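You operate a simulated robot arm through the tools that you are given. There is no shell and no other tool. Be economical: measure what you need, move in short steps, check, and stop when the job is done.

The job below is to be done with a simulated robot arm. You get a single attempt, and the scene is never put back.

TASK
Feed the orange belt blank to the reel and wind it all on at firm drag.
Fine: feed shoe up, hub latch shut, drag screw set first; the reel brake ends on.

Only the result counts: the job must be done as asked and must still hold three seconds after the hand-in. Knocking over, shifting, dropping, spilling or breaking anything else fails it.

THE ROBOT
A 7-joint arm with a two-finger gripper, hanging from a carriage that runs on a rail from [0, -723] to [0, 1757] (x, y) and turns from -352 to 335 degrees about z. Base frame: it is fixed where the carriage stands at the start and does not move with it; the origin is on the floor, on the carriage's upright axis, x ahead of it, y to its left, z up. Readings come in mm, degrees, newtons and seconds.
With the tool pointing down near the work surface it reaches from about 400 to 780 mm from the robot's upright axis, wherever it stands. Its first joint turns from -143.0 to 143.0 degrees. Places, roughly: coiling reel [700, 400, 900]; drag screw [700, 200, 1000]; feed shoe [700, 300, 1000]; hub latch [700, 500, 1000]; reel brake [600, 600, 1000]; reel plate [700, 500, 900]. Payload 1.37 kg.
The TCP is the grasp point between the finger pads, 16 mm short of the fingertips. In the tool frame z runs along the fingers and y along their closing line. The gripper opens to 92 mm. The gripper's body begins 74 mm behind the TCP.
Orientation is that of the tool frame in the base frame, as a unit quaternion [w, x, y, z]. With the fingers straight down and closing along the base's y, the tool's x points along the base's -x, its y along +y and its z along -z.

THE INTERFACE
- The arm moves only by the tool step_arm. Its argument "deltas" is text: rows parted by semicolons, each of 6 numbers parted by spaces: the shift along the tool's x, y, z in mm, then the turn, a rotation vector about the tool's x, y, z in rad. In form: dx dy dz wx wy wz; .... A call has 1 to 20 rows; each row shifts and turns the commanded pose from where the row before left it, along the tool's axes as they then stand. "hand" is the opening in per cent of the stroke, from 0 (shut) to 100 (fully open), set as the call begins (left out, the last holds). A row lasts 0.2 s, in which the tool goes at most 50 mm and 8.6 degrees; a call with a longer step from one row to the next is refused whole, and so is a gripper value outside its range. Where a pose cannot be reached the arm comes as near as it can. A force on the tool above 40 N (or 10 N above the force at the start of the call, whichever is more), or a blocked arm, ends the call early, and 0.2 s more pass. The fingers move at their own pace and stop on an object; they squeeze with about 26 N. The grip force told is the motor's: it shows also when the fingers shut on nothing. Time passes only in rows, and 0.2 s behind the last, so rows that do not move let the fingers close. It gives the time, the measured TCP pose, the force on the tool (base axes), the opening and the grip force at its end, in the units of the frame above (readings bear some noise), with the torque about the TCP (base axes, N m) and any sound that the robot's microphone picked up.
- Cameras (640 x 400 px; columns grow to the right, rows downward): "scene" is now at [256.6, 52.7, 1811.2]; the picture's right is [0.83, -0.56, 0.00], its down [-0.50, -0.73, -0.46] and it looks along [0.26, 0.38, -0.89] (base axes); focal length 266 px, centre (320, 200). "wrist" rides on the gripper at [71, 19, -111] in the tool frame; the picture's right is [-0.26, 0.96, 0.00], its down [-0.78, -0.21, -0.59] and it looks along [-0.57, -0.15, 0.81] (tool axes); focal length 280 px, centre (320, 200). There is no depth. A picture from a camera that has moved, and an enlarged one, comes with that camera's place and axes in the base frame and with its lens.
- snapshot(camera): a new picture of that camera. It takes no simulated time.
- slide_trunk(by): slides the trunk up (or, below 0, down) by that many mm; the arm and the scene camera ride with it, the base frame stays. It gives what a move gives, with no picture.
- steer(legs): drives the robot by 1 to 6 legs, each [ahead, left, turn to the left] in mm, mm and degrees, along the robot's own axes; the way and the turn of a leg run together, so that a leg with both is an arc; at most 1500 mm and 180 degrees a leg. The arm and the cameras ride along, it lands a little off, and it stops where it bumps. It keeps to its track: a leg is cut to what the track allows. It gives what a move gives.
- pan_tilt(pan, tilt): turns the head with the scene camera to pan (to the left, within 155 degrees either way) and tilt (down, from -29 to 69), counted from straight ahead of the robot. It gives what a move gives.
- enlarge(camera, box): a new picture of the part [left, top, right, bottom] of that camera's present view, enlarged. It takes no simulated time.
- close_job(): hands the job in; it is judged then, once.

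Work in short steps. Places have to be worked out from the pictures, the camera data and where the tool is seen: move nearer, look again, correct. Check each grasp and each placing, and mend what went wrong. You have 120 turns and 82 pictures in all, those below and enlarged ones among them. Open the gripper and draw the arm clear of the work before you hand the job in, unless the task says otherwise; then end with one line.

The tools are called after ">>>" as a command line: name --argument value ..., lists and objects as JSON in quotes. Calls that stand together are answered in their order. step_arm: Moves the arm, as the interface text tells. Its arguments: {"type":"object","properties":{"deltas":{"type":"string"},"hand":{"type":"number"}},"required":["deltas"]} The other tools are called the same way: slide_trunk (by) slides the trunk up or down; steer (legs) drives the base; pan_tilt (pan, tilt) turns the head that bears the scene camera; snapshot (camera) takes a picture; enlarge (camera, box) takes an enlarged picture of a part of a camera's view; close_job () hands the job in.

At the start:

```text
time: 0.0
ee_pos: [399.5, 530.4, 1000.6]
tool_rot: [0.0, 0.0, 1.0, 0.0]
ft_force: [0.2, -0.9, 1.1]
moment: [0.0, -0.01, 0.0]
width: 92.1
grip_force: 0.0
trunk travel left (down, up): [-475.0, 106.0]
robot x, y, heading: [0.9, 1.5, 0.1]
head pan, tilt: [55.6, 62.9]
```

scene: 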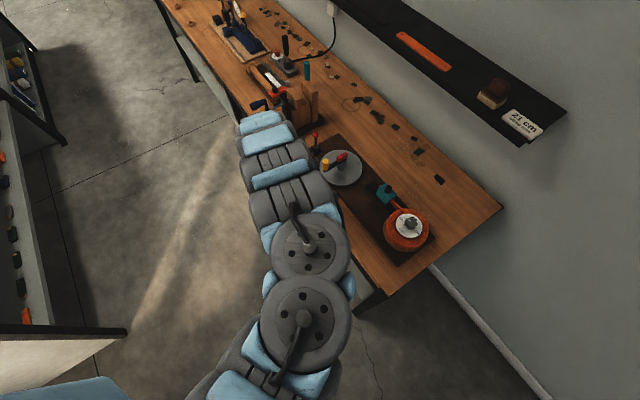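
wrist: 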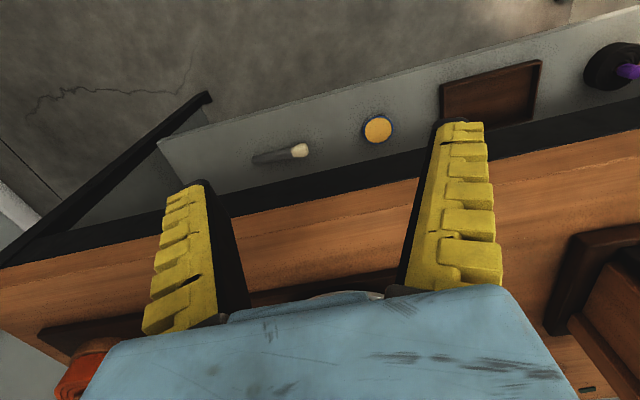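

The scene shows a bench with a reel plate, orange thing near the right end, and a shelf with an orange strip. I enlarge the work area first.

>>> enlarge --camera "scene" --box '[300, 110, 460, 270]'

>>> enlarge --camera "scene" --box '[180, 0, 340, 130]'

>>> enlarge --camera "scene" --box '[360, 0, 580, 150]'

```text
2.50 times, centred on (380, 190) of scene
camera zoom: at [256.6, 52.7, 1811.2], right [0.83, -0.56, 0.0], down [-0.5, -0.73, -0.46], along [0.26, 0.38, -0.89], focal length 665 px, centre (170, 225)
```

zoom: 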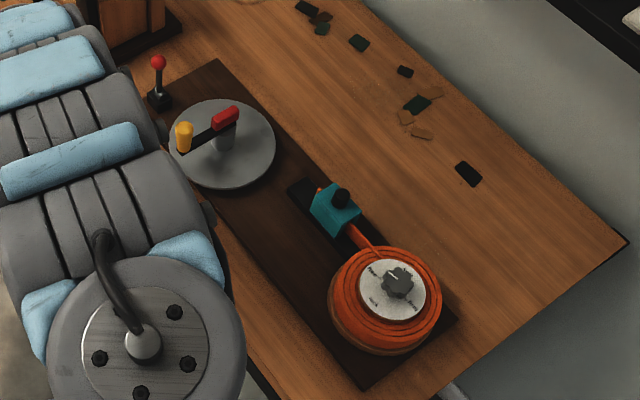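

```text
3.08 times, centred on (260, 65) of scene
camera zoom: at [256.6, 52.7, 1811.2], right [0.83, -0.56, 0.0], down [-0.5, -0.73, -0.46], along [0.26, 0.38, -0.89], focal length 819 px, centre (505, 615)
```

zoom: 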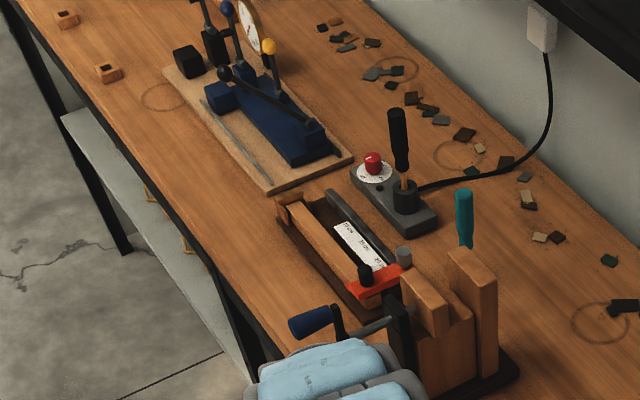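

```text
2.67 times, centred on (470, 75) of scene
camera zoom: at [256.6, 52.7, 1811.2], right [0.83, -0.56, 0.0], down [-0.5, -0.73, -0.46], along [0.26, 0.38, -0.89], focal length 710 px, centre (-80, 533)
```

zoom: 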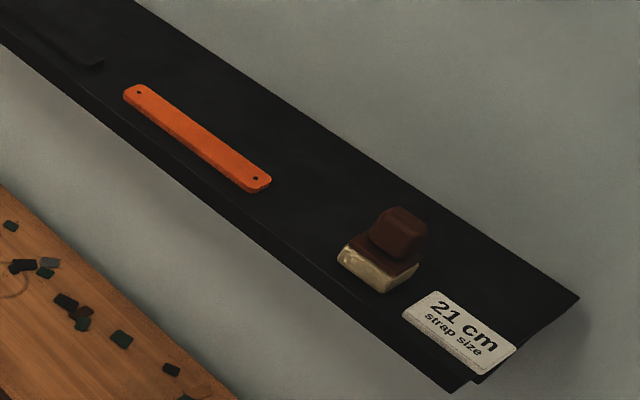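

I enlarge each device more closely.

>>> enlarge --camera "scene" --box '[370, 180, 434, 220]'

>>> enlarge --camera "scene" --box '[380, 203, 438, 240]'

>>> enlarge --camera "scene" --box '[304, 125, 384, 190]'

```text
10.00 times, centred on (402, 200) of scene
camera zoom: at [256.6, 52.7, 1811.2], right [0.83, -0.56, 0.0], down [-0.5, -0.73, -0.46], along [0.26, 0.38, -0.89], focal length 2661 px, centre (-500, 200)
```

zoom: 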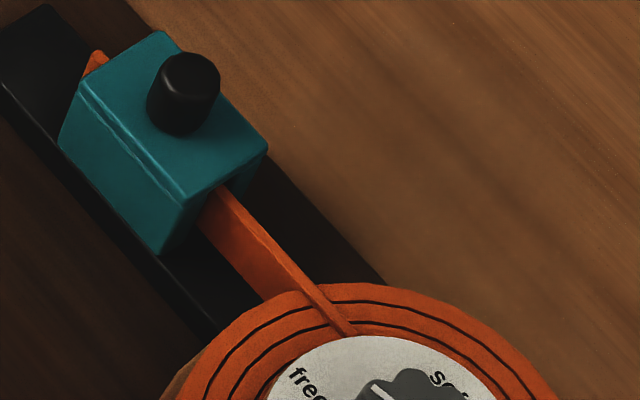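

```text
10.81 times, centred on (409, 222) of scene
camera zoom: at [256.6, 52.7, 1811.2], right [0.83, -0.56, 0.0], down [-0.5, -0.73, -0.46], along [0.26, 0.38, -0.89], focal length 2877 px, centre (-642, -32)
```

zoom: 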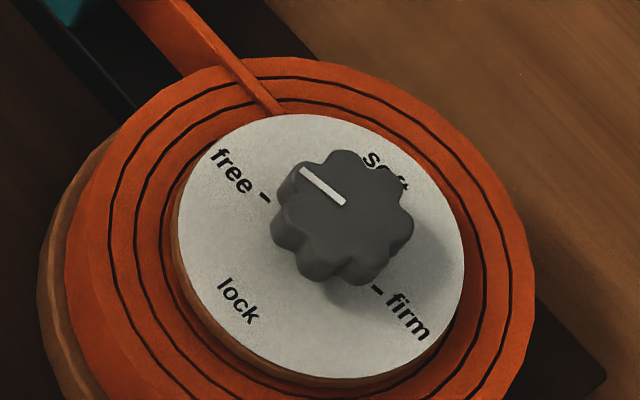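

```text
6.15 times, centred on (344, 158) of scene
camera zoom: at [256.6, 52.7, 1811.2], right [0.83, -0.56, 0.0], down [-0.5, -0.73, -0.46], along [0.26, 0.38, -0.89], focal length 1638 px, centre (172, 462)
```

zoom: 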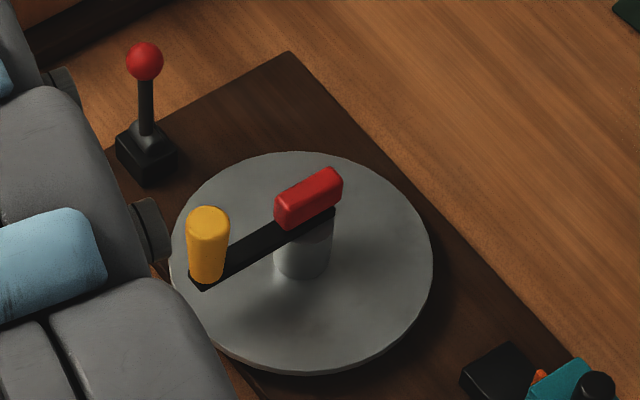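

The drag dial sits between free and soft; the reel has crank, open red latch and brake lever beyond. I raise the tool and bring it round in front of the robot before driving along the rail.

>>> step_arm --deltas "0 0 -40 0 0 0;0 0 -40 0 0 0;0 0 -40 0 0 0;0 0 -40 0 0 0;-8 -44 0 0 0 0;-8 -44 0 0 0 0;-8 -44 0 0 0 0;-8 -44 0 0 0 0;-8 -44 0 0 0 0;-8 -44 0 0 0 0;-8 -44 0 0 0 0;-8 -44 0 0 0 0;-8 -44 0 0 0 0;-8 -44 0 0 0 0;-8 -44 0 0 0 0;-8 -44 0 0 0 0" --hand 100

```text
time: 3.4
ee_pos: [660.3, 172.5, 1057.1]
tool_rot: [-0.001, 0.0, 1.0, 0.0]
ft_force: [-0.1, 0.7, 0.4]
moment: [-0.07, -0.02, -0.03]
width: 92.1
grip_force: 0.1
out of reach, approached as far as the arm can: row 3, 4, 5, 6, 7, 8, 9, 10, 11, 12, 13, 14, 15, 16
trunk travel left (down, up): [-475.0, 106.0]
robot x, y, heading: [-3.1, 0.4, 0.1]
head pan, tilt: [55.6, 62.9]
```

The arm is limited upward; it ended over the drag dial at z 1057. I raise the trunk for more clearance and look.

>>> slide_trunk --by 100

>>> snapshot --camera "scene"

>>> snapshot --camera "wrist"

```text
time: 4.7
ee_pos: [659.7, 173.7, 1157.4]
tool_rot: [-0.001, 0.0, 1.0, 0.0]
ft_force: [0.0, -0.5, 0.2]
moment: [-0.02, 0.0, 0.01]
width: 91.7
grip_force: 0.1
trunk travel left (down, up): [-575.0, 6.0]
robot x, y, heading: [4.8, -0.7, -0.1]
head pan, tilt: [55.6, 62.9]
```

```text
73 pictures are left
camera scene: at [256.6, 52.7, 1911.2], right [0.83, -0.56, 0.0], down [-0.5, -0.73, -0.46], along [0.26, 0.38, -0.89], focal length 266 px, centre (320, 200)
```

scene: 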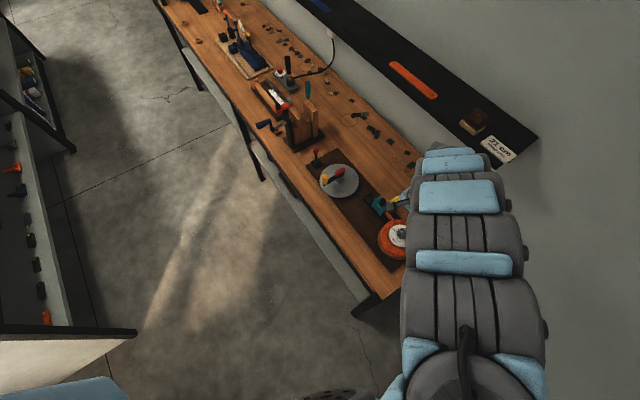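

```text
72 pictures are left
camera wrist: at [589.0, 192.1, 1268.5], right [0.26, 0.97, 0.0], down [0.78, -0.21, 0.59], along [0.57, -0.16, -0.81], focal length 280 px, centre (320, 200)
```

wrist: 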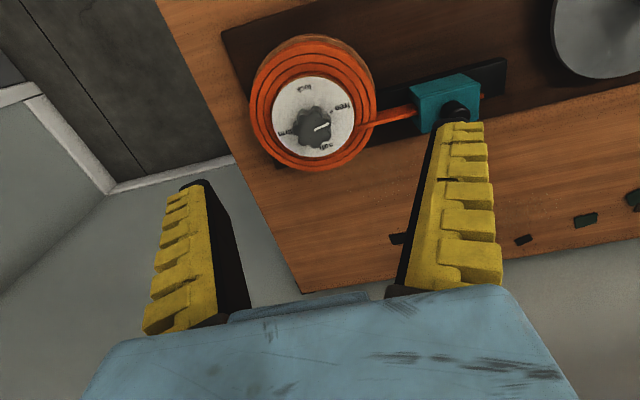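

Triangulating the dial gives about [684, 159, 1017] for the knob top. I zoom in the wrist view on the dial and shoe.

>>> enlarge --camera "wrist" --box '[240, 25, 390, 180]'

>>> enlarge --camera "wrist" --box '[360, 40, 520, 140]'

```text
2.58 times, centred on (315, 102) of wrist
camera zoom: at [589.0, 192.1, 1268.5], right [0.26, 0.97, 0.0], down [0.78, -0.21, 0.59], along [0.57, -0.16, -0.81], focal length 724 px, centre (333, 452)
```

zoom: 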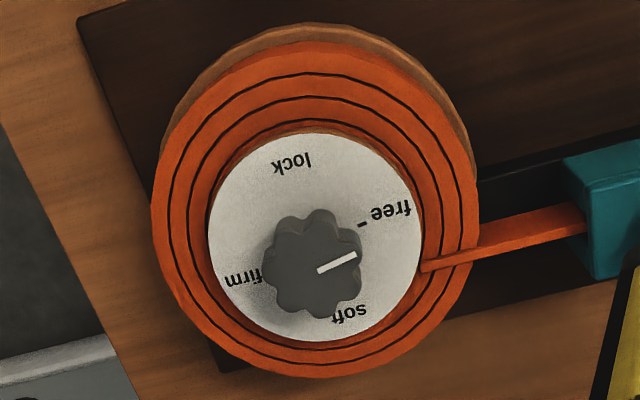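

```text
4.00 times, centred on (440, 90) of wrist
camera zoom: at [589.0, 192.1, 1268.5], right [0.26, 0.97, 0.0], down [0.78, -0.21, 0.59], along [0.57, -0.16, -0.81], focal length 1122 px, centre (-160, 640)
```

zoom: 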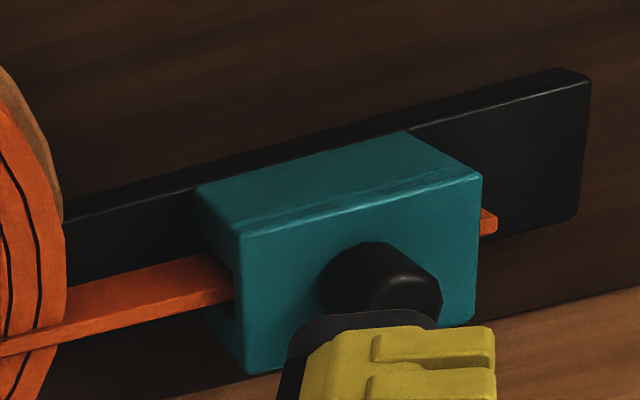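

Dial disc at z≈1000, centre (682, 159); pointer at ≈100° (free), firm at ≈-79°, so the turn is ≈180° clockwise from above past soft. I go over the knob and descend partway.

>>> step_arm --deltas "-22 -15 0 0 0 0;0 0 30 0 0 0;0 0 30 0 0 0;0 0 30 0 0 0" --hand 70

>>> snapshot --camera "wrist"

```text
time: 5.7
ee_pos: [681.1, 158.8, 1066.4]
tool_rot: [-0.002, 0.001, 1.0, 0.0]
ft_force: [0.9, 0.1, -0.3]
moment: [0.09, 0.07, -0.02]
width: 66.5
grip_force: 1.8
trunk travel left (down, up): [-575.0, 6.0]
robot x, y, heading: [-0.0, -0.9, 0.1]
head pan, tilt: [55.6, 62.9]
```

```text
69 pictures are left
camera wrist: at [611.0, 177.0, 1178.5], right [0.26, 0.96, 0.0], down [0.78, -0.21, 0.59], along [0.57, -0.15, -0.81], focal length 280 px, centre (320, 200)
```

wrist: 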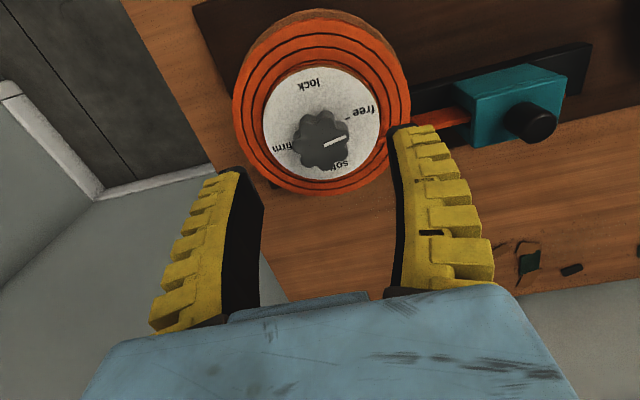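

Knob is under the TCP to within a few mm. I descend to z≈1019 with the fingers moderately open.

>>> step_arm --deltas "-2 0 15 0 0 0;0 0 15 0 0 0;0 0 10 0 0 0;0 0 7 0 0 0" --hand 60

>>> snapshot --camera "wrist"

```text
time: 6.7
ee_pos: [682.8, 158.5, 1020.0]
tool_rot: [-0.002, 0.0, 1.0, -0.001]
ft_force: [0.4, 0.1, 0.0]
moment: [0.02, 0.02, 0.0]
width: 58.1
grip_force: 1.9
trunk travel left (down, up): [-575.0, 6.0]
robot x, y, heading: [-2.0, 2.9, 0.0]
head pan, tilt: [55.6, 62.9]
```

```text
68 pictures are left
camera wrist: at [612.5, 176.7, 1131.8], right [0.26, 0.97, 0.0], down [0.78, -0.21, 0.59], along [0.57, -0.16, -0.81], focal length 280 px, centre (320, 200)
```

wrist: 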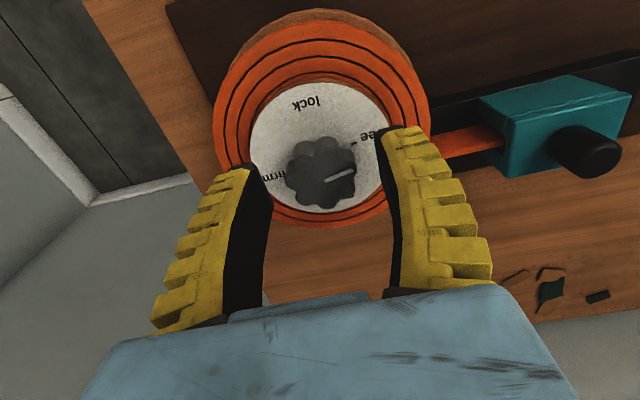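

The knob lies between the fingers. I close on it.

>>> step_arm --deltas "0 0 0 0 0 0;0 0 0 0 0 0;0 0 0 0 0 0" --hand 0

>>> step_arm --deltas "0 0 0 0 0 0.13;0 0 0 0 0 0.13;0 0 0 0 0 0.13;0 0 0 0 0 0.13;0 0 0 0 0 0.13;0 0 0 0 0 0.13"

>>> snapshot --camera "wrist"

```text
time: 7.5
ee_pos: [682.8, 159.4, 1021.3]
tool_rot: [-0.002, 0.001, 1.0, -0.001]
ft_force: [-0.6, 1.2, -0.2]
moment: [-0.03, 0.0, -0.01]
width: 0.0
grip_force: 25.6
trunk travel left (down, up): [-575.0, 6.0]
robot x, y, heading: [2.1, 1.6, -0.1]
head pan, tilt: [55.6, 62.9]
```

```text
time: 8.9
ee_pos: [683.2, 158.4, 1019.4]
tool_rot: [-0.002, 0.381, 0.924, -0.001]
ft_force: [0.2, -0.3, -0.9]
moment: [0.03, 0.02, -0.01]
width: 0.0
grip_force: 25.5
trunk travel left (down, up): [-575.0, 6.0]
robot x, y, heading: [-2.8, 4.2, -0.2]
head pan, tilt: [55.6, 62.9]
```

```text
67 pictures are left
camera wrist: at [646.8, 221.5, 1131.2], right [0.87, 0.5, 0.0], down [0.41, -0.7, 0.59], along [0.29, -0.51, -0.81], focal length 280 px, centre (320, 200)
```

wrist: 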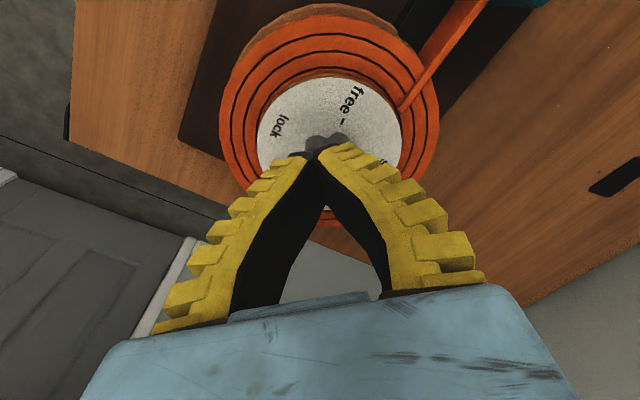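

The fingers shut on nothing: the knob is lower than estimated (size comparison puts disc at ≈958, knob top ≈990, centre ≈(690,157)). I open, turn back, shift and descend partway.

>>> step_arm --deltas "0 0 -10 0 0 -0.13;0 0 0 0 0 -0.13;0 0 0 0 0 -0.13;0 0 0 0 0 -0.13;0 0 0 0 0 -0.13;0 0 0 0 0 -0.13;-7 -2 10 0 0 0;0 0 10 0 0 0;0 0 8 0 0 0" --hand 85

>>> snapshot --camera "wrist"

```text
time: 10.9
ee_pos: [689.9, 157.2, 1002.4]
tool_rot: [-0.001, 0.0, 1.0, 0.0]
ft_force: [1.1, 0.2, 0.5]
moment: [-0.03, 0.02, 0.01]
width: 79.3
grip_force: 1.1
trunk travel left (down, up): [-575.0, 6.0]
robot x, y, heading: [-3.5, 1.2, -0.0]
head pan, tilt: [55.6, 62.9]
```

```text
66 pictures are left
camera wrist: at [620.1, 175.5, 1113.6], right [0.26, 0.97, 0.0], down [0.78, -0.21, 0.59], along [0.57, -0.15, -0.81], focal length 280 px, centre (320, 200)
```

wrist: 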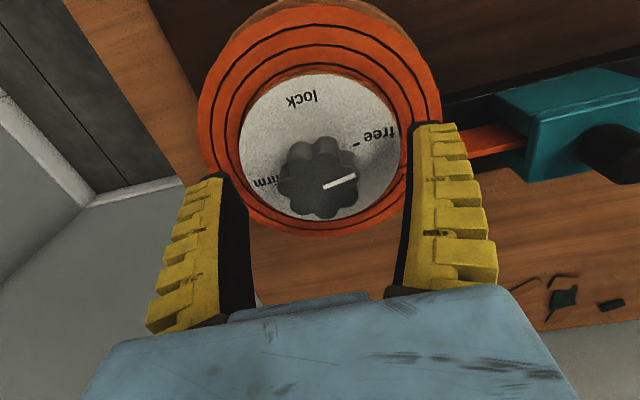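

Consistent with knob from z≈956 to ≈998, well centred. I descend to z≈983 and close.

>>> step_arm --deltas "0 0 10 0 0 0;0 0 9 0 0 0"

>>> step_arm --deltas "0 0 0 0 0 0;0 0 0 0 0 0;0 0 0 0 0 0" --hand 0

```text
time: 11.5
ee_pos: [687.7, 155.6, 986.6]
tool_rot: [-0.004, 0.0, 1.0, -0.002]
ft_force: [-11.2, -4.1, 24.8]
moment: [0.42, 0.03, 0.2]
width: 83.0
grip_force: 2.5
trunk travel left (down, up): [-575.0, 6.0]
robot x, y, heading: [-3.8, -0.9, 0.1]
head pan, tilt: [55.6, 62.9]
stopped in row 2: the force on the tool passed its limit at 60 N (the readings are from after the stop); the commanded pose is now the measured one
```

```text
time: 11.8
ee_pos: [689.1, 159.2, 988.7]
tool_rot: [-0.004, -0.001, 1.0, -0.001]
ft_force: [-15.9, 2.1, 40.3]
moment: [0.08, -0.1, -0.05]
width: 54.1
grip_force: 27.9
trunk travel left (down, up): [-575.0, 6.0]
robot x, y, heading: [2.4, 0.7, 0.2]
head pan, tilt: [55.6, 62.9]
stopped in row 1: the force on the tool passed its limit at 49 N (the readings are from after the stop); the commanded pose is now the measured one
```

The tips touched the dial/coil at TCP z≈986. I lift a few mm with fingers opened, then close again.

>>> step_arm --deltas "0 0 -6 0 0 0;0 0 0 0 0 0" --hand 80

>>> snapshot --camera "wrist"

```text
time: 12.4
ee_pos: [688.6, 156.4, 991.9]
tool_rot: [-0.006, 0.0, 1.0, -0.001]
ft_force: [0.2, 0.5, 0.6]
moment: [-0.03, -0.04, 0.0]
width: 75.2
grip_force: 0.9
trunk travel left (down, up): [-575.0, 6.0]
robot x, y, heading: [1.6, -0.5, 0.1]
head pan, tilt: [55.6, 62.9]
```

```text
65 pictures are left
camera wrist: at [618.9, 174.7, 1103.8], right [0.26, 0.97, -0.01], down [0.79, -0.21, 0.58], along [0.56, -0.16, -0.81], focal length 280 px, centre (320, 200)
```

wrist: 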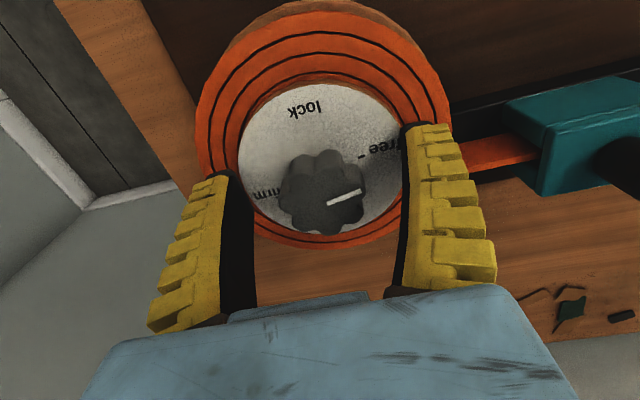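

Nothing displaced. I close here.

>>> step_arm --deltas "0 0 0 0 0 0;0 0 0 0 0 0;0 0 0 0 0 0" --hand 0

>>> snapshot --camera "wrist"

```text
time: 13.2
ee_pos: [688.7, 156.4, 993.1]
tool_rot: [-0.005, -0.001, 1.0, -0.002]
ft_force: [-2.3, 3.4, 5.8]
moment: [0.1, 0.12, -0.01]
width: 35.2
grip_force: 28.1
trunk travel left (down, up): [-575.0, 6.0]
robot x, y, heading: [2.2, 1.3, -0.1]
head pan, tilt: [55.6, 62.9]
```

```text
64 pictures are left
camera wrist: at [619.2, 176.0, 1104.6], right [0.26, 0.97, -0.01], down [0.79, -0.21, 0.58], along [0.56, -0.16, -0.81], focal length 280 px, centre (320, 200)
```

wrist: 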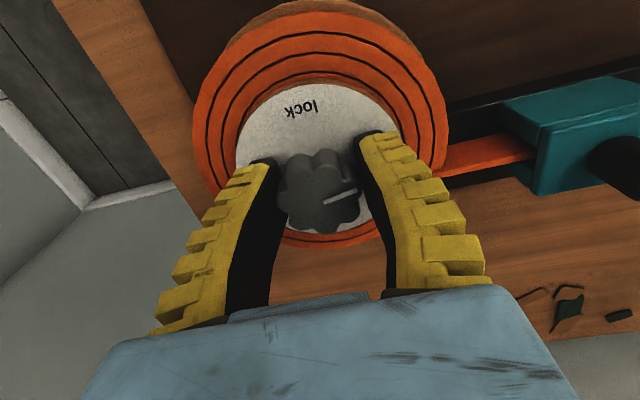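

Gripped at 35 mm. I turn 90° clockwise (about +z tool).

>>> step_arm --deltas "0 0 0 0 0 0.13;0 0 0 0 0 0.13;0 0 0 0 0 0.13;0 0 0 0 0 0.13;0 0 0 0 0 0.13;0 0 0 0 0 0.13;0 0 0 0 0 0.13;0 0 0 0 0 0.13;0 0 0 0 0 0.13;0 0 0 0 0 0.13;0 0 0 0 0 0.13;0 0 0 0 0 0.13"

>>> snapshot --camera "wrist"

```text
time: 15.8
ee_pos: [689.8, 159.0, 994.9]
tool_rot: [-0.002, 0.704, 0.71, -0.004]
ft_force: [23.1, 11.9, -20.0]
moment: [0.25, 0.17, 0.05]
width: 33.8
grip_force: 28.0
trunk travel left (down, up): [-575.0, 6.0]
robot x, y, heading: [-1.1, -2.6, -0.2]
head pan, tilt: [55.6, 62.9]
```

```text
63 pictures are left
camera wrist: at [710.5, 228.8, 1104.6], right [0.97, -0.25, -0.01], down [-0.2, -0.78, 0.59], along [-0.16, -0.57, -0.81], focal length 280 px, centre (320, 200)
```

wrist: 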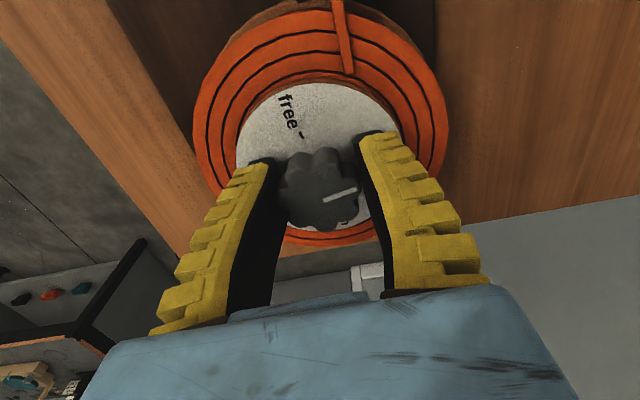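

The knob follows (pointer near soft). I continue a further 45°.

>>> step_arm --deltas "0 0 0 0 0 0.13;0 0 0 0 0 0.13;0 0 0 0 0 0.13;0 0 0 0 0 0.13;0 0 0 0 0 0.13;0 0 0 0 0 0.13;0 0 0 0 0 0.13;0 0 0 0 0 0.13"

```text
time: 17.6
ee_pos: [691.2, 156.6, 993.1]
tool_rot: [0.001, 0.964, 0.267, -0.004]
ft_force: [23.8, 5.3, -9.1]
moment: [0.41, -0.16, -0.03]
width: 33.7
grip_force: 28.2
trunk travel left (down, up): [-575.0, 6.0]
robot x, y, heading: [-2.6, -1.2, 0.0]
head pan, tilt: [55.6, 62.9]
```

149° done; 30° more, then look.

>>> step_arm --deltas "0 0 0 0 0 0.13;0 0 0 0 0 0.13;0 0 0 0 0 0.13;0 0 0 0 0 0.13"

>>> enlarge --camera "wrist" --box '[180, 50, 460, 260]'

```text
time: 18.5
ee_pos: [688.4, 157.1, 1002.8]
tool_rot: [0.0, 0.996, 0.09, -0.008]
ft_force: [13.1, 5.0, -21.1]
moment: [0.01, 0.0, -0.01]
width: 31.7
grip_force: 28.0
out of reach, approached as far as the arm can: row 3, 4
trunk travel left (down, up): [-575.0, 6.0]
robot x, y, heading: [-0.0, -1.9, -0.1]
head pan, tilt: [55.6, 62.9]
stopped in row 4: the force on the tool passed its limit at 98 N (the readings are from after the stop); the commanded pose is now the measured one
```

```text
1.90 times, centred on (320, 155) of wrist
camera zoom: at [763.5, 150.0, 1111.8], right [-0.09, -1.0, 0.0], down [-0.8, 0.07, 0.6], along [-0.6, 0.05, -0.8], focal length 534 px, centre (320, 286)
```

zoom: 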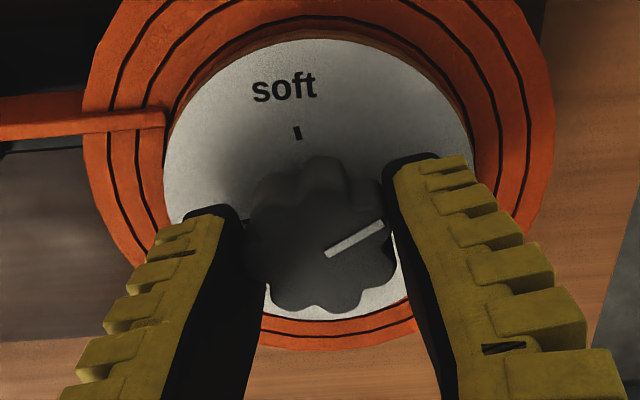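

Reach limit at 170°. I open, lift clear and look from a turned-back pose.

>>> step_arm --deltas "0 0 0 0 0 0;0 0 0 0 0 0;0 0 -15 0 0 0;0 0 -15 0 0 0" --hand 85

>>> step_arm --deltas "0 0 0 0 0 -0.14;0 0 0 0 0 -0.14;0 0 0 0 0 -0.14;0 0 0 0 0 -0.14;0 0 0 0 0 -0.14;0 0 0 0 0 -0.14;0 0 0 0 0 -0.14;0 0 0 0 0 -0.14;0 0 0 0 0 -0.14;0 0 0 0 0 -0.14;0 0 0 0 0 -0.14;0 0 0 0 0 -0.14;0 0 0 0 0 -0.14;0 0 0 0 0 -0.14;0 0 0 0 0 -0.14;0 0 0 0 0 -0.14;0 0 0 0 0 -0.14"

>>> enlarge --camera "wrist" --box '[180, 10, 460, 250]'

```text
time: 19.5
ee_pos: [687.8, 155.5, 1031.8]
tool_rot: [0.0, 0.996, 0.089, -0.009]
ft_force: [-0.7, 0.1, 0.5]
moment: [0.08, -0.01, -0.03]
width: 79.7
grip_force: 1.4
trunk travel left (down, up): [-575.0, 6.0]
robot x, y, heading: [0.8, -1.8, 0.0]
head pan, tilt: [55.6, 62.9]
```

```text
time: 23.1
ee_pos: [688.3, 155.5, 1033.1]
tool_rot: [-0.007, 0.287, 0.958, -0.004]
ft_force: [1.3, 0.2, 0.1]
moment: [-0.02, 0.02, 0.02]
width: 79.8
grip_force: 1.2
trunk travel left (down, up): [-575.0, 6.0]
robot x, y, heading: [-3.2, -0.7, 0.2]
head pan, tilt: [55.6, 62.9]
```

```text
1.67 times, centred on (320, 130) of wrist
camera zoom: at [642.1, 210.0, 1144.1], right [0.75, 0.66, -0.01], down [0.54, -0.6, 0.58], along [0.38, -0.44, -0.81], focal length 467 px, centre (320, 317)
```

zoom: 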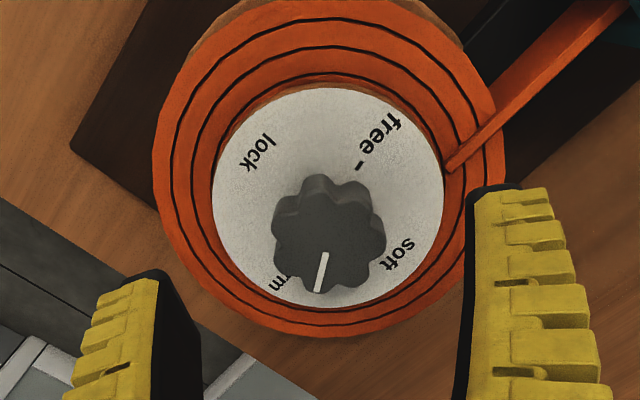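

Pointer is now at ≈-57°, needing ≈22° more to firm (-79°). I descend and regrip here.

>>> step_arm --deltas "0 0 20 0 0 0;0 0 20 0 0 0;0 0 0 0 0 0"

>>> step_arm --deltas "0 0 0 0 0 0;0 0 0 0 0 0;0 0 0 0 0 0" --hand 0

>>> step_arm --deltas "0 0 0 0 0 0.13;0 0 0 0 0 0.13;0 0 0 0 0 0.13;0 0 0 0 0 0"

>>> enlarge --camera "wrist" --box '[180, 50, 460, 260]'

```text
time: 23.9
ee_pos: [688.7, 155.9, 991.8]
tool_rot: [-0.006, 0.288, 0.958, -0.004]
ft_force: [0.3, 0.0, 0.2]
moment: [0.0, -0.02, -0.03]
width: 79.5
grip_force: 1.1
trunk travel left (down, up): [-575.0, 6.0]
robot x, y, heading: [-0.4, 2.1, 0.3]
head pan, tilt: [55.6, 62.9]
```

```text
time: 24.7
ee_pos: [689.5, 156.4, 993.2]
tool_rot: [-0.006, 0.287, 0.958, -0.004]
ft_force: [5.6, 4.6, 0.4]
moment: [-0.07, -0.23, -0.06]
width: 34.8
grip_force: 28.4
trunk travel left (down, up): [-575.0, 6.0]
robot x, y, heading: [-0.3, 1.3, 0.0]
head pan, tilt: [55.6, 62.9]
```

```text
time: 25.7
ee_pos: [690.5, 157.1, 993.8]
tool_rot: [-0.007, 0.469, 0.883, -0.003]
ft_force: [0.5, 4.7, 15.7]
moment: [0.04, -0.02, -0.02]
width: 34.1
grip_force: 27.9
trunk travel left (down, up): [-575.0, 6.0]
robot x, y, heading: [0.5, -1.1, 0.3]
head pan, tilt: [55.6, 62.9]
```

```text
1.90 times, centred on (320, 155) of wrist
camera zoom: at [668.0, 225.8, 1105.0], right [0.95, 0.32, -0.01], down [0.27, -0.76, 0.59], along [0.18, -0.56, -0.81], focal length 534 px, centre (320, 286)
```

zoom: 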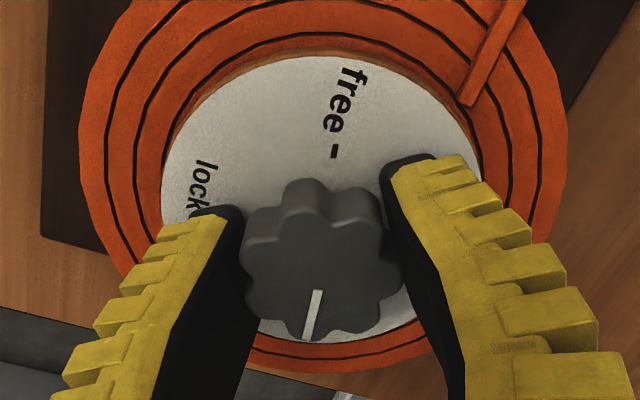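

Pointer at ≈-81.6°, opposite of free (98°), i.e. firm. I release, lift and verify.

>>> step_arm --deltas "0 0 0 0 0 0;0 0 0 0 0 0;0 0 -20 0 0 0;0 0 -30 0 0 0;0 0 -30 0 0 0" --hand 85

>>> enlarge --camera "wrist" --box '[200, 20, 440, 220]'

```text
time: 26.9
ee_pos: [689.6, 155.7, 1073.9]
tool_rot: [-0.007, 0.468, 0.884, -0.005]
ft_force: [0.3, -0.5, -0.6]
moment: [0.02, -0.07, 0.03]
width: 79.9
grip_force: 1.1
trunk travel left (down, up): [-575.0, 6.0]
robot x, y, heading: [2.9, -1.9, -0.1]
head pan, tilt: [55.6, 62.9]
```

```text
2.00 times, centred on (320, 120) of wrist
camera zoom: at [667.7, 224.8, 1184.7], right [0.95, 0.33, -0.02], down [0.27, -0.76, 0.59], along [0.18, -0.56, -0.81], focal length 561 px, centre (320, 360)
```

zoom: 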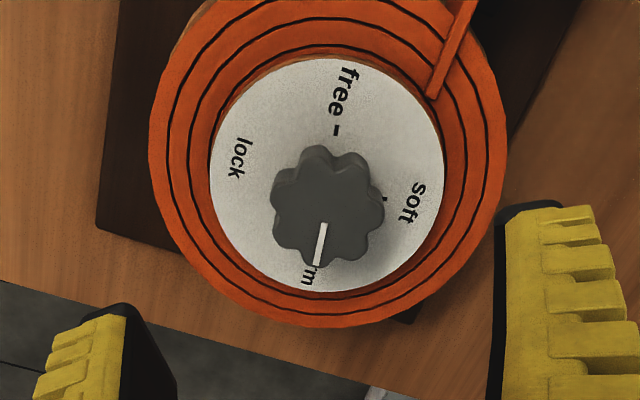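

Drag is at firm. I turn the tool back square and drive left 200 mm towards the shoe.

>>> step_arm --deltas "0 0 -5 0 0 -0.139;0 0 -5 0 0 -0.139;0 0 -5 0 0 -0.139;0 0 -5 0 0 -0.139;0 0 -5 0 0 -0.139;0 0 -5 0 0 -0.139;0 0 -5 0 0 -0.139"

>>> steer --legs '[[0, 200, 0]]'

>>> snapshot --camera "wrist"

>>> snapshot --camera "scene"

```text
time: 28.5
ee_pos: [690.5, 156.9, 1108.0]
tool_rot: [-0.008, 0.0, 1.0, -0.001]
ft_force: [-0.1, -0.6, -1.3]
moment: [0.02, 0.0, 0.0]
width: 79.5
grip_force: 1.4
trunk travel left (down, up): [-575.0, 6.0]
robot x, y, heading: [-3.2, 3.1, 0.2]
head pan, tilt: [55.6, 62.9]
```

```text
time: 30.1
ee_pos: [689.7, 355.8, 1107.5]
tool_rot: [-0.008, 0.0, 1.0, -0.002]
ft_force: [-0.5, 0.8, -0.3]
moment: [-0.03, 0.03, 0.02]
width: 79.5
grip_force: 1.1
trunk travel left (down, up): [-575.0, 6.0]
robot x, y, heading: [-0.0, 194.2, 0.4]
head pan, tilt: [55.6, 62.9]
```

```text
58 pictures are left
camera wrist: at [621.1, 374.0, 1219.7], right [0.26, 0.97, -0.01], down [0.79, -0.21, 0.58], along [0.56, -0.16, -0.82], focal length 280 px, centre (320, 200)
```

wrist: 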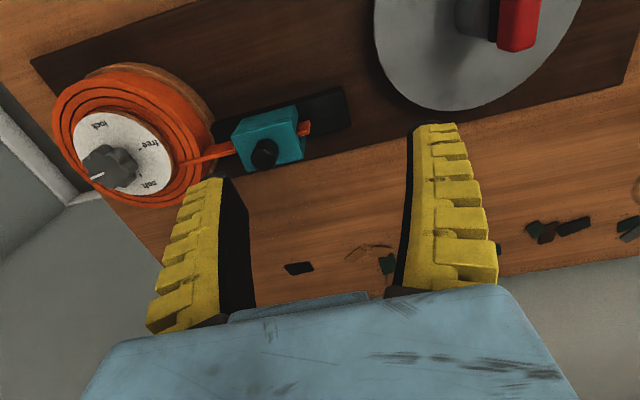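

```text
57 pictures are left
camera scene: at [256.4, 251.8, 1911.2], right [0.83, -0.56, 0.0], down [-0.5, -0.74, -0.46], along [0.26, 0.38, -0.89], focal length 266 px, centre (320, 200)
```

scene: 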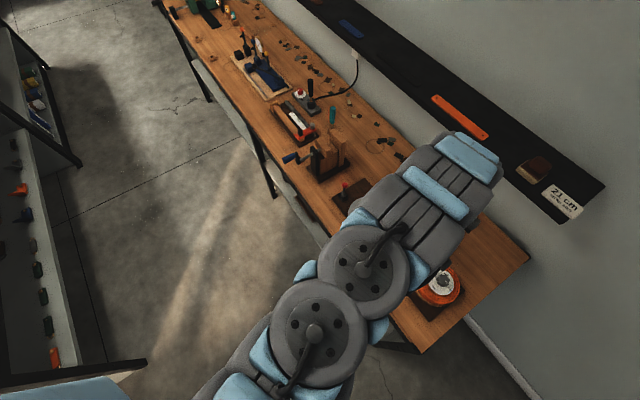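

The shoe knob is at about [712, 296, 996]. I move above it and lower partly.

>>> step_arm --deltas "-11 -30 0 0 0 0;-11 -30 0 0 0 0;0 0 30 0 0 0;0 0 30 0 0 0;0 0 20 0 0 0" --hand 60

>>> snapshot --camera "wrist"

```text
time: 31.2
ee_pos: [710.2, 293.8, 1028.1]
tool_rot: [-0.008, 0.0, 1.0, -0.001]
ft_force: [0.0, -0.2, -0.5]
moment: [0.0, 0.02, -0.01]
width: 57.7
grip_force: 1.9
trunk travel left (down, up): [-575.0, 6.0]
robot x, y, heading: [-0.2, 201.5, 0.1]
head pan, tilt: [55.6, 62.9]
```

```text
56 pictures are left
camera wrist: at [642.2, 314.0, 1140.0], right [0.26, 0.97, -0.01], down [0.79, -0.21, 0.58], along [0.56, -0.16, -0.82], focal length 280 px, centre (320, 200)
```

wrist: 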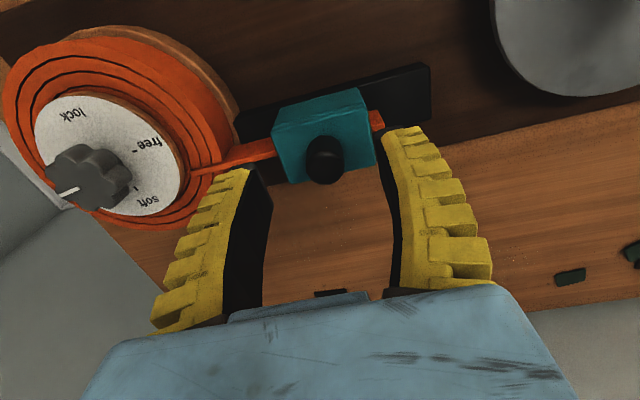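

Shoe knob refined to (714, 296, 996). I adjust and lower to z≈998, then close.

>>> step_arm --deltas "-4 2 15 0 0 0;0 0 15 0 0 0;0 0 0 0 0 0"

>>> step_arm --deltas "0 0 0 0 0 0;0 0 0 0 0 0;0 0 0 0 0 0" --hand 0

>>> snapshot --camera "wrist"

```text
time: 32.0
ee_pos: [713.4, 296.0, 997.1]
tool_rot: [-0.008, 0.0, 1.0, -0.001]
ft_force: [0.5, -1.0, -0.1]
moment: [0.05, -0.03, 0.03]
width: 57.8
grip_force: 2.0
trunk travel left (down, up): [-575.0, 6.0]
robot x, y, heading: [3.2, 197.1, -0.1]
head pan, tilt: [55.6, 62.9]
```

```text
time: 32.9
ee_pos: [714.4, 298.0, 997.0]
tool_rot: [-0.007, -0.001, 1.0, -0.001]
ft_force: [3.1, 1.5, -1.5]
moment: [-0.02, -0.05, -0.02]
width: 14.8
grip_force: 28.5
trunk travel left (down, up): [-575.0, 6.0]
robot x, y, heading: [0.6, 199.5, -0.1]
head pan, tilt: [55.6, 62.9]
```

```text
55 pictures are left
camera wrist: at [646.2, 315.7, 1109.8], right [0.26, 0.97, -0.01], down [0.79, -0.21, 0.58], along [0.56, -0.16, -0.82], focal length 280 px, centre (320, 200)
```

wrist: 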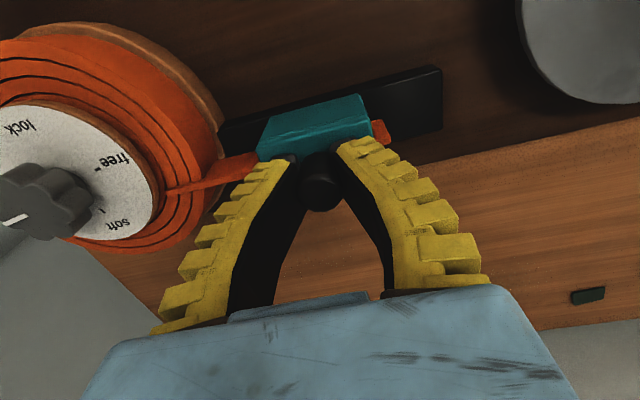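

Knob gripped (14.8 mm). I slide +y in small steps and watch the force.

>>> step_arm --deltas "0 6 0 0 0 0;0 6 0 0 0 0;0 6 0 0 0 0;0 0 0 0 0 0"

>>> snapshot --camera "wrist"

```text
time: 33.9
ee_pos: [714.9, 314.2, 998.6]
tool_rot: [-0.007, 0.0, 1.0, -0.002]
ft_force: [5.2, -0.5, -2.7]
moment: [-0.01, -0.31, 0.01]
width: 14.3
grip_force: 27.9
trunk travel left (down, up): [-575.0, 6.0]
robot x, y, heading: [-3.6, 200.4, 0.2]
head pan, tilt: [55.6, 62.9]
```

```text
54 pictures are left
camera wrist: at [646.1, 333.5, 1109.8], right [0.26, 0.97, -0.01], down [0.79, -0.21, 0.58], along [0.56, -0.16, -0.82], focal length 280 px, centre (320, 200)
```

wrist: 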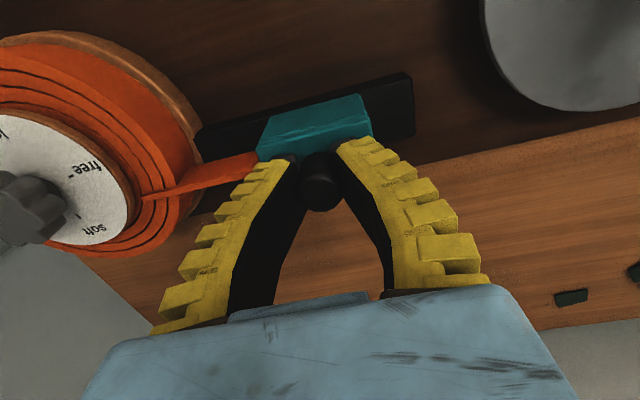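

The shoe slides freely with little force. I continue to its end, watching force.

>>> step_arm --deltas "0 6 0 0 0 0;0 6 0 0 0 0;0 6 0 0 0 0;0 6 0 0 0 0;0 6 0 0 0 0;0 6 0 0 0 0;0 6 0 0 0 0;0 6 0 0 0 0;0 6 0 0 0 0;0 6 0 0 0 0"

>>> snapshot --camera "wrist"

```text
time: 36.0
ee_pos: [716.1, 358.2, 997.0]
tool_rot: [-0.01, 0.005, 1.0, -0.007]
ft_force: [-10.4, -13.7, 14.6]
moment: [-0.25, 0.45, -0.05]
width: 14.0
grip_force: 27.6
trunk travel left (down, up): [-575.0, 6.0]
robot x, y, heading: [0.5, 193.3, -0.0]
head pan, tilt: [55.6, 62.9]
stopped in row 10: the force on the tool passed its limit at 43 N (the readings are from after the stop); the commanded pose is now the measured one
```

```text
53 pictures are left
camera wrist: at [647.2, 378.2, 1109.0], right [0.27, 0.96, -0.02], down [0.79, -0.21, 0.58], along [0.55, -0.17, -0.82], focal length 280 px, centre (320, 200)
```

wrist: 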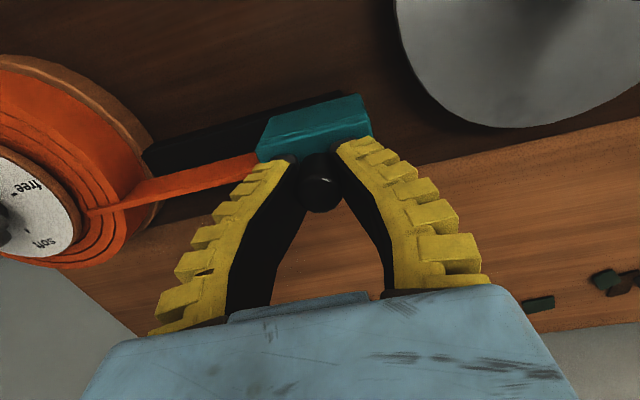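

The shoe hit its stop at y≈357. I release, lift and look.

>>> step_arm --deltas "0 0 0 0 0 0;0 0 0 0 0 0;0 0 -20 0 0 0;0 0 -25 0 0 0;0 0 -25 0 0 0" --hand 60

>>> snapshot --camera "wrist"

```text
time: 37.2
ee_pos: [715.4, 364.2, 1066.9]
tool_rot: [-0.008, 0.004, 1.0, -0.005]
ft_force: [0.6, -0.7, 0.2]
moment: [-0.02, 0.02, 0.03]
width: 57.9
grip_force: 2.8
trunk travel left (down, up): [-575.0, 6.0]
robot x, y, heading: [-0.3, 199.3, -0.4]
head pan, tilt: [55.6, 62.9]
```

```text
52 pictures are left
camera wrist: at [647.5, 384.0, 1179.9], right [0.27, 0.96, -0.01], down [0.79, -0.21, 0.58], along [0.55, -0.16, -0.82], focal length 280 px, centre (320, 200)
```

wrist: 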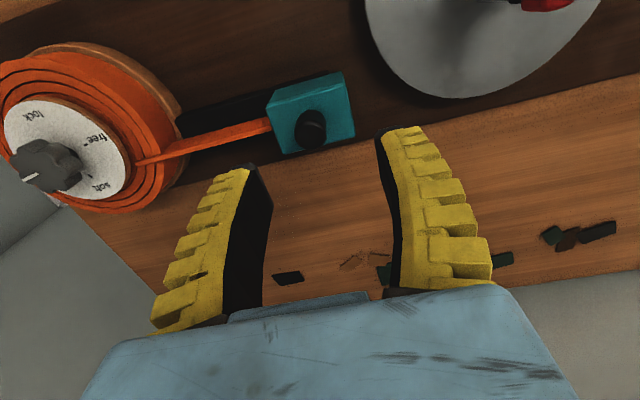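

The shoe stays at its end by the reel. I raise and drive left 100 mm to view the reel and latch.

>>> step_arm --deltas "0 0 -25 0 0 0;0 0 -25 0 0 0;10 0 0 0 0 0" --hand 60

>>> steer --legs '[[0, 100, 0]]'

>>> snapshot --camera "wrist"

>>> snapshot --camera "scene"

```text
time: 38.0
ee_pos: [707.1, 364.5, 1116.8]
tool_rot: [-0.008, 0.002, 1.0, -0.005]
ft_force: [-0.1, 0.0, -1.0]
moment: [-0.03, -0.02, 0.02]
width: 57.8
grip_force: 1.8
trunk travel left (down, up): [-575.0, 6.0]
robot x, y, heading: [-1.6, 196.9, 0.1]
head pan, tilt: [55.6, 62.9]
```

```text
time: 39.1
ee_pos: [705.3, 463.8, 1116.5]
tool_rot: [-0.009, 0.003, 1.0, -0.004]
ft_force: [0.2, -0.2, -0.8]
moment: [0.0, 0.02, 0.02]
width: 57.7
grip_force: 2.0
trunk travel left (down, up): [-575.0, 6.0]
robot x, y, heading: [3.0, 297.5, -0.0]
head pan, tilt: [55.6, 62.9]
```

```text
51 pictures are left
camera wrist: at [638.2, 483.3, 1229.3], right [0.27, 0.96, -0.01], down [0.79, -0.21, 0.58], along [0.55, -0.17, -0.82], focal length 280 px, centre (320, 200)
```

wrist: 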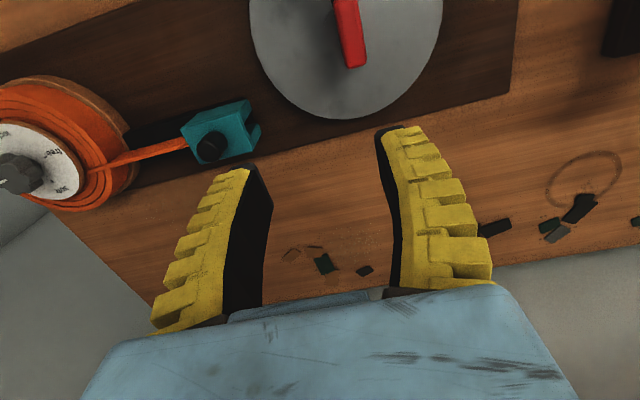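

```text
50 pictures are left
camera scene: at [256.6, 350.0, 1911.2], right [0.83, -0.56, 0.0], down [-0.5, -0.73, -0.46], along [0.26, 0.38, -0.89], focal length 266 px, centre (320, 200)
```

scene: 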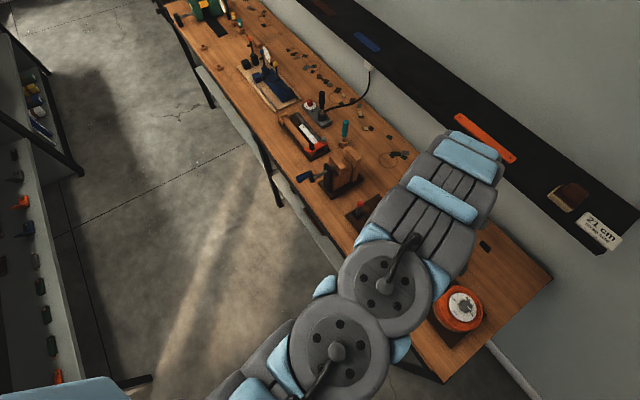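

The hub is out of the wrist view; I pull the tool back 100 mm in x to see it.

>>> step_arm --deltas "40 0 0 0 0 0;40 0 0 0 0 0;40 0 0 0 0 0"

>>> snapshot --camera "wrist"

```text
time: 39.9
ee_pos: [615.2, 475.0, 1114.0]
tool_rot: [-0.012, 0.008, 1.0, -0.001]
ft_force: [-4.7, 3.2, -2.7]
moment: [-0.32, -0.59, 0.0]
width: 57.9
grip_force: 2.0
out of reach, approached as far as the arm can: row 3
trunk travel left (down, up): [-575.0, 6.0]
robot x, y, heading: [1.5, 297.6, 0.2]
head pan, tilt: [55.6, 62.9]
```

```text
49 pictures are left
camera wrist: at [547.0, 495.6, 1226.1], right [0.28, 0.96, -0.01], down [0.79, -0.22, 0.57], along [0.55, -0.17, -0.82], focal length 280 px, centre (320, 200)
```

wrist: 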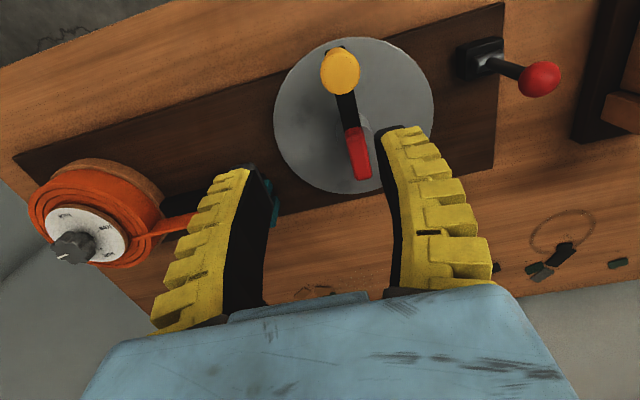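

Good view. I enlarge the reel and brake.

>>> enlarge --camera "wrist" --box '[265, 30, 445, 200]'

>>> enlarge --camera "wrist" --box '[440, 20, 580, 110]'

```text
2.35 times, centred on (355, 115) of wrist
camera zoom: at [547.0, 495.6, 1226.1], right [0.28, 0.96, -0.01], down [0.79, -0.22, 0.57], along [0.55, -0.17, -0.82], focal length 660 px, centre (238, 400)
```

zoom: 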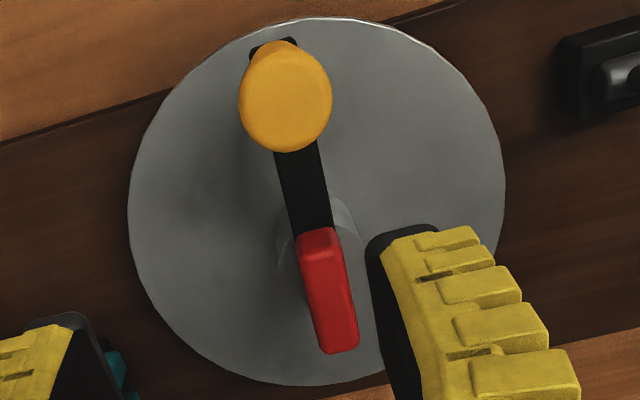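

```text
4.44 times, centred on (510, 65) of wrist
camera zoom: at [547.0, 495.6, 1226.1], right [0.28, 0.96, -0.01], down [0.79, -0.22, 0.57], along [0.55, -0.17, -0.82], focal length 1246 px, centre (-524, 800)
```

zoom: 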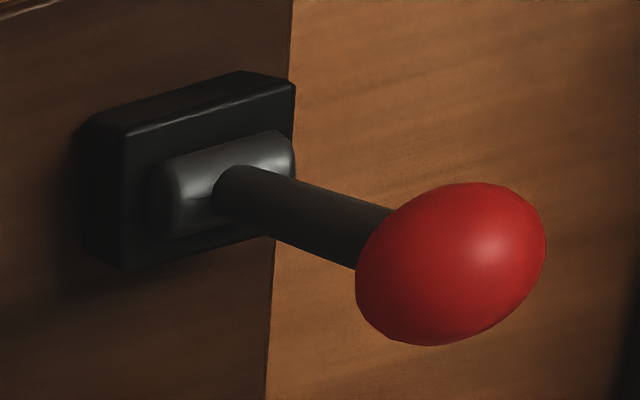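

Triangulating: crank handle top ≈(582,496,1050), crank arm at z≈1000 over hub axis ≈(655,497), red bar lying x 637–679 at z≈1010. I need more detail on the latch.

>>> enlarge --camera "wrist" --box '[320, 110, 390, 190]'

>>> steer --legs '[[0, -600, 0]]'

>>> pan_tilt --pan 60 --tilt 45

>>> snapshot --camera "scene"

```text
5.00 times, centred on (355, 150) of wrist
camera zoom: at [547.0, 495.6, 1226.1], right [0.28, 0.96, -0.01], down [0.79, -0.22, 0.57], along [0.55, -0.17, -0.82], focal length 1402 px, centre (145, 450)
```

zoom: 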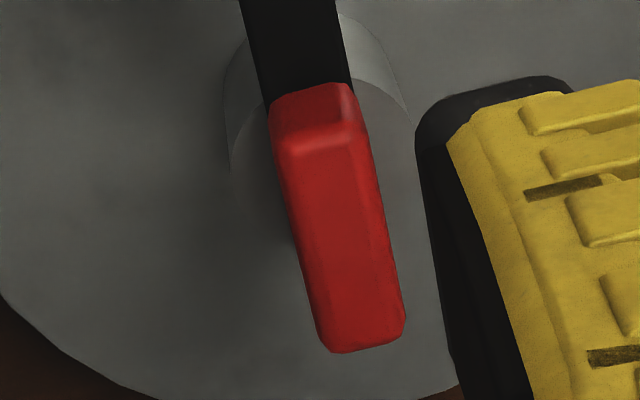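

```text
time: 43.3
ee_pos: [615.7, -124.2, 1114.0]
tool_rot: [-0.01, 0.004, 1.0, -0.005]
ft_force: [-1.4, -0.4, -0.1]
moment: [0.0, 0.0, 0.03]
width: 58.1
grip_force: 2.2
trunk travel left (down, up): [-575.0, 6.0]
robot x, y, heading: [-2.7, -303.6, 0.1]
head pan, tilt: [55.6, 62.9]
```

```text
time: 44.1
ee_pos: [616.0, -125.6, 1114.3]
tool_rot: [-0.009, 0.005, 1.0, -0.004]
ft_force: [0.4, 0.1, -0.1]
moment: [-0.01, -0.02, 0.01]
width: 57.9
grip_force: 1.6
trunk travel left (down, up): [-575.0, 6.0]
robot x, y, heading: [1.0, -296.2, 0.1]
head pan, tilt: [60.0, 45.0]
```

```text
45 pictures are left
camera scene: at [261.5, -229.5, 1933.9], right [0.87, -0.5, 0.0], down [-0.35, -0.61, -0.71], along [0.35, 0.61, -0.71], focal length 266 px, centre (320, 200)
```

scene: 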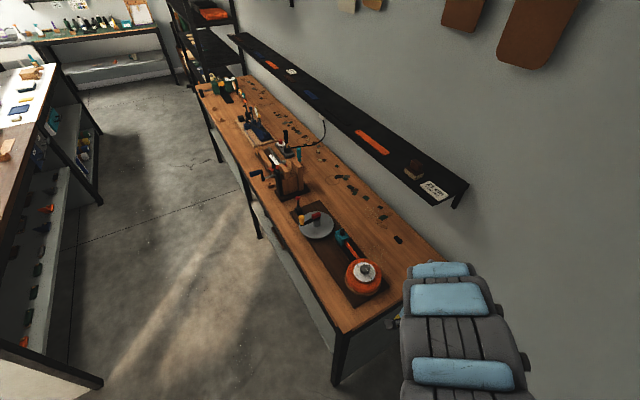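

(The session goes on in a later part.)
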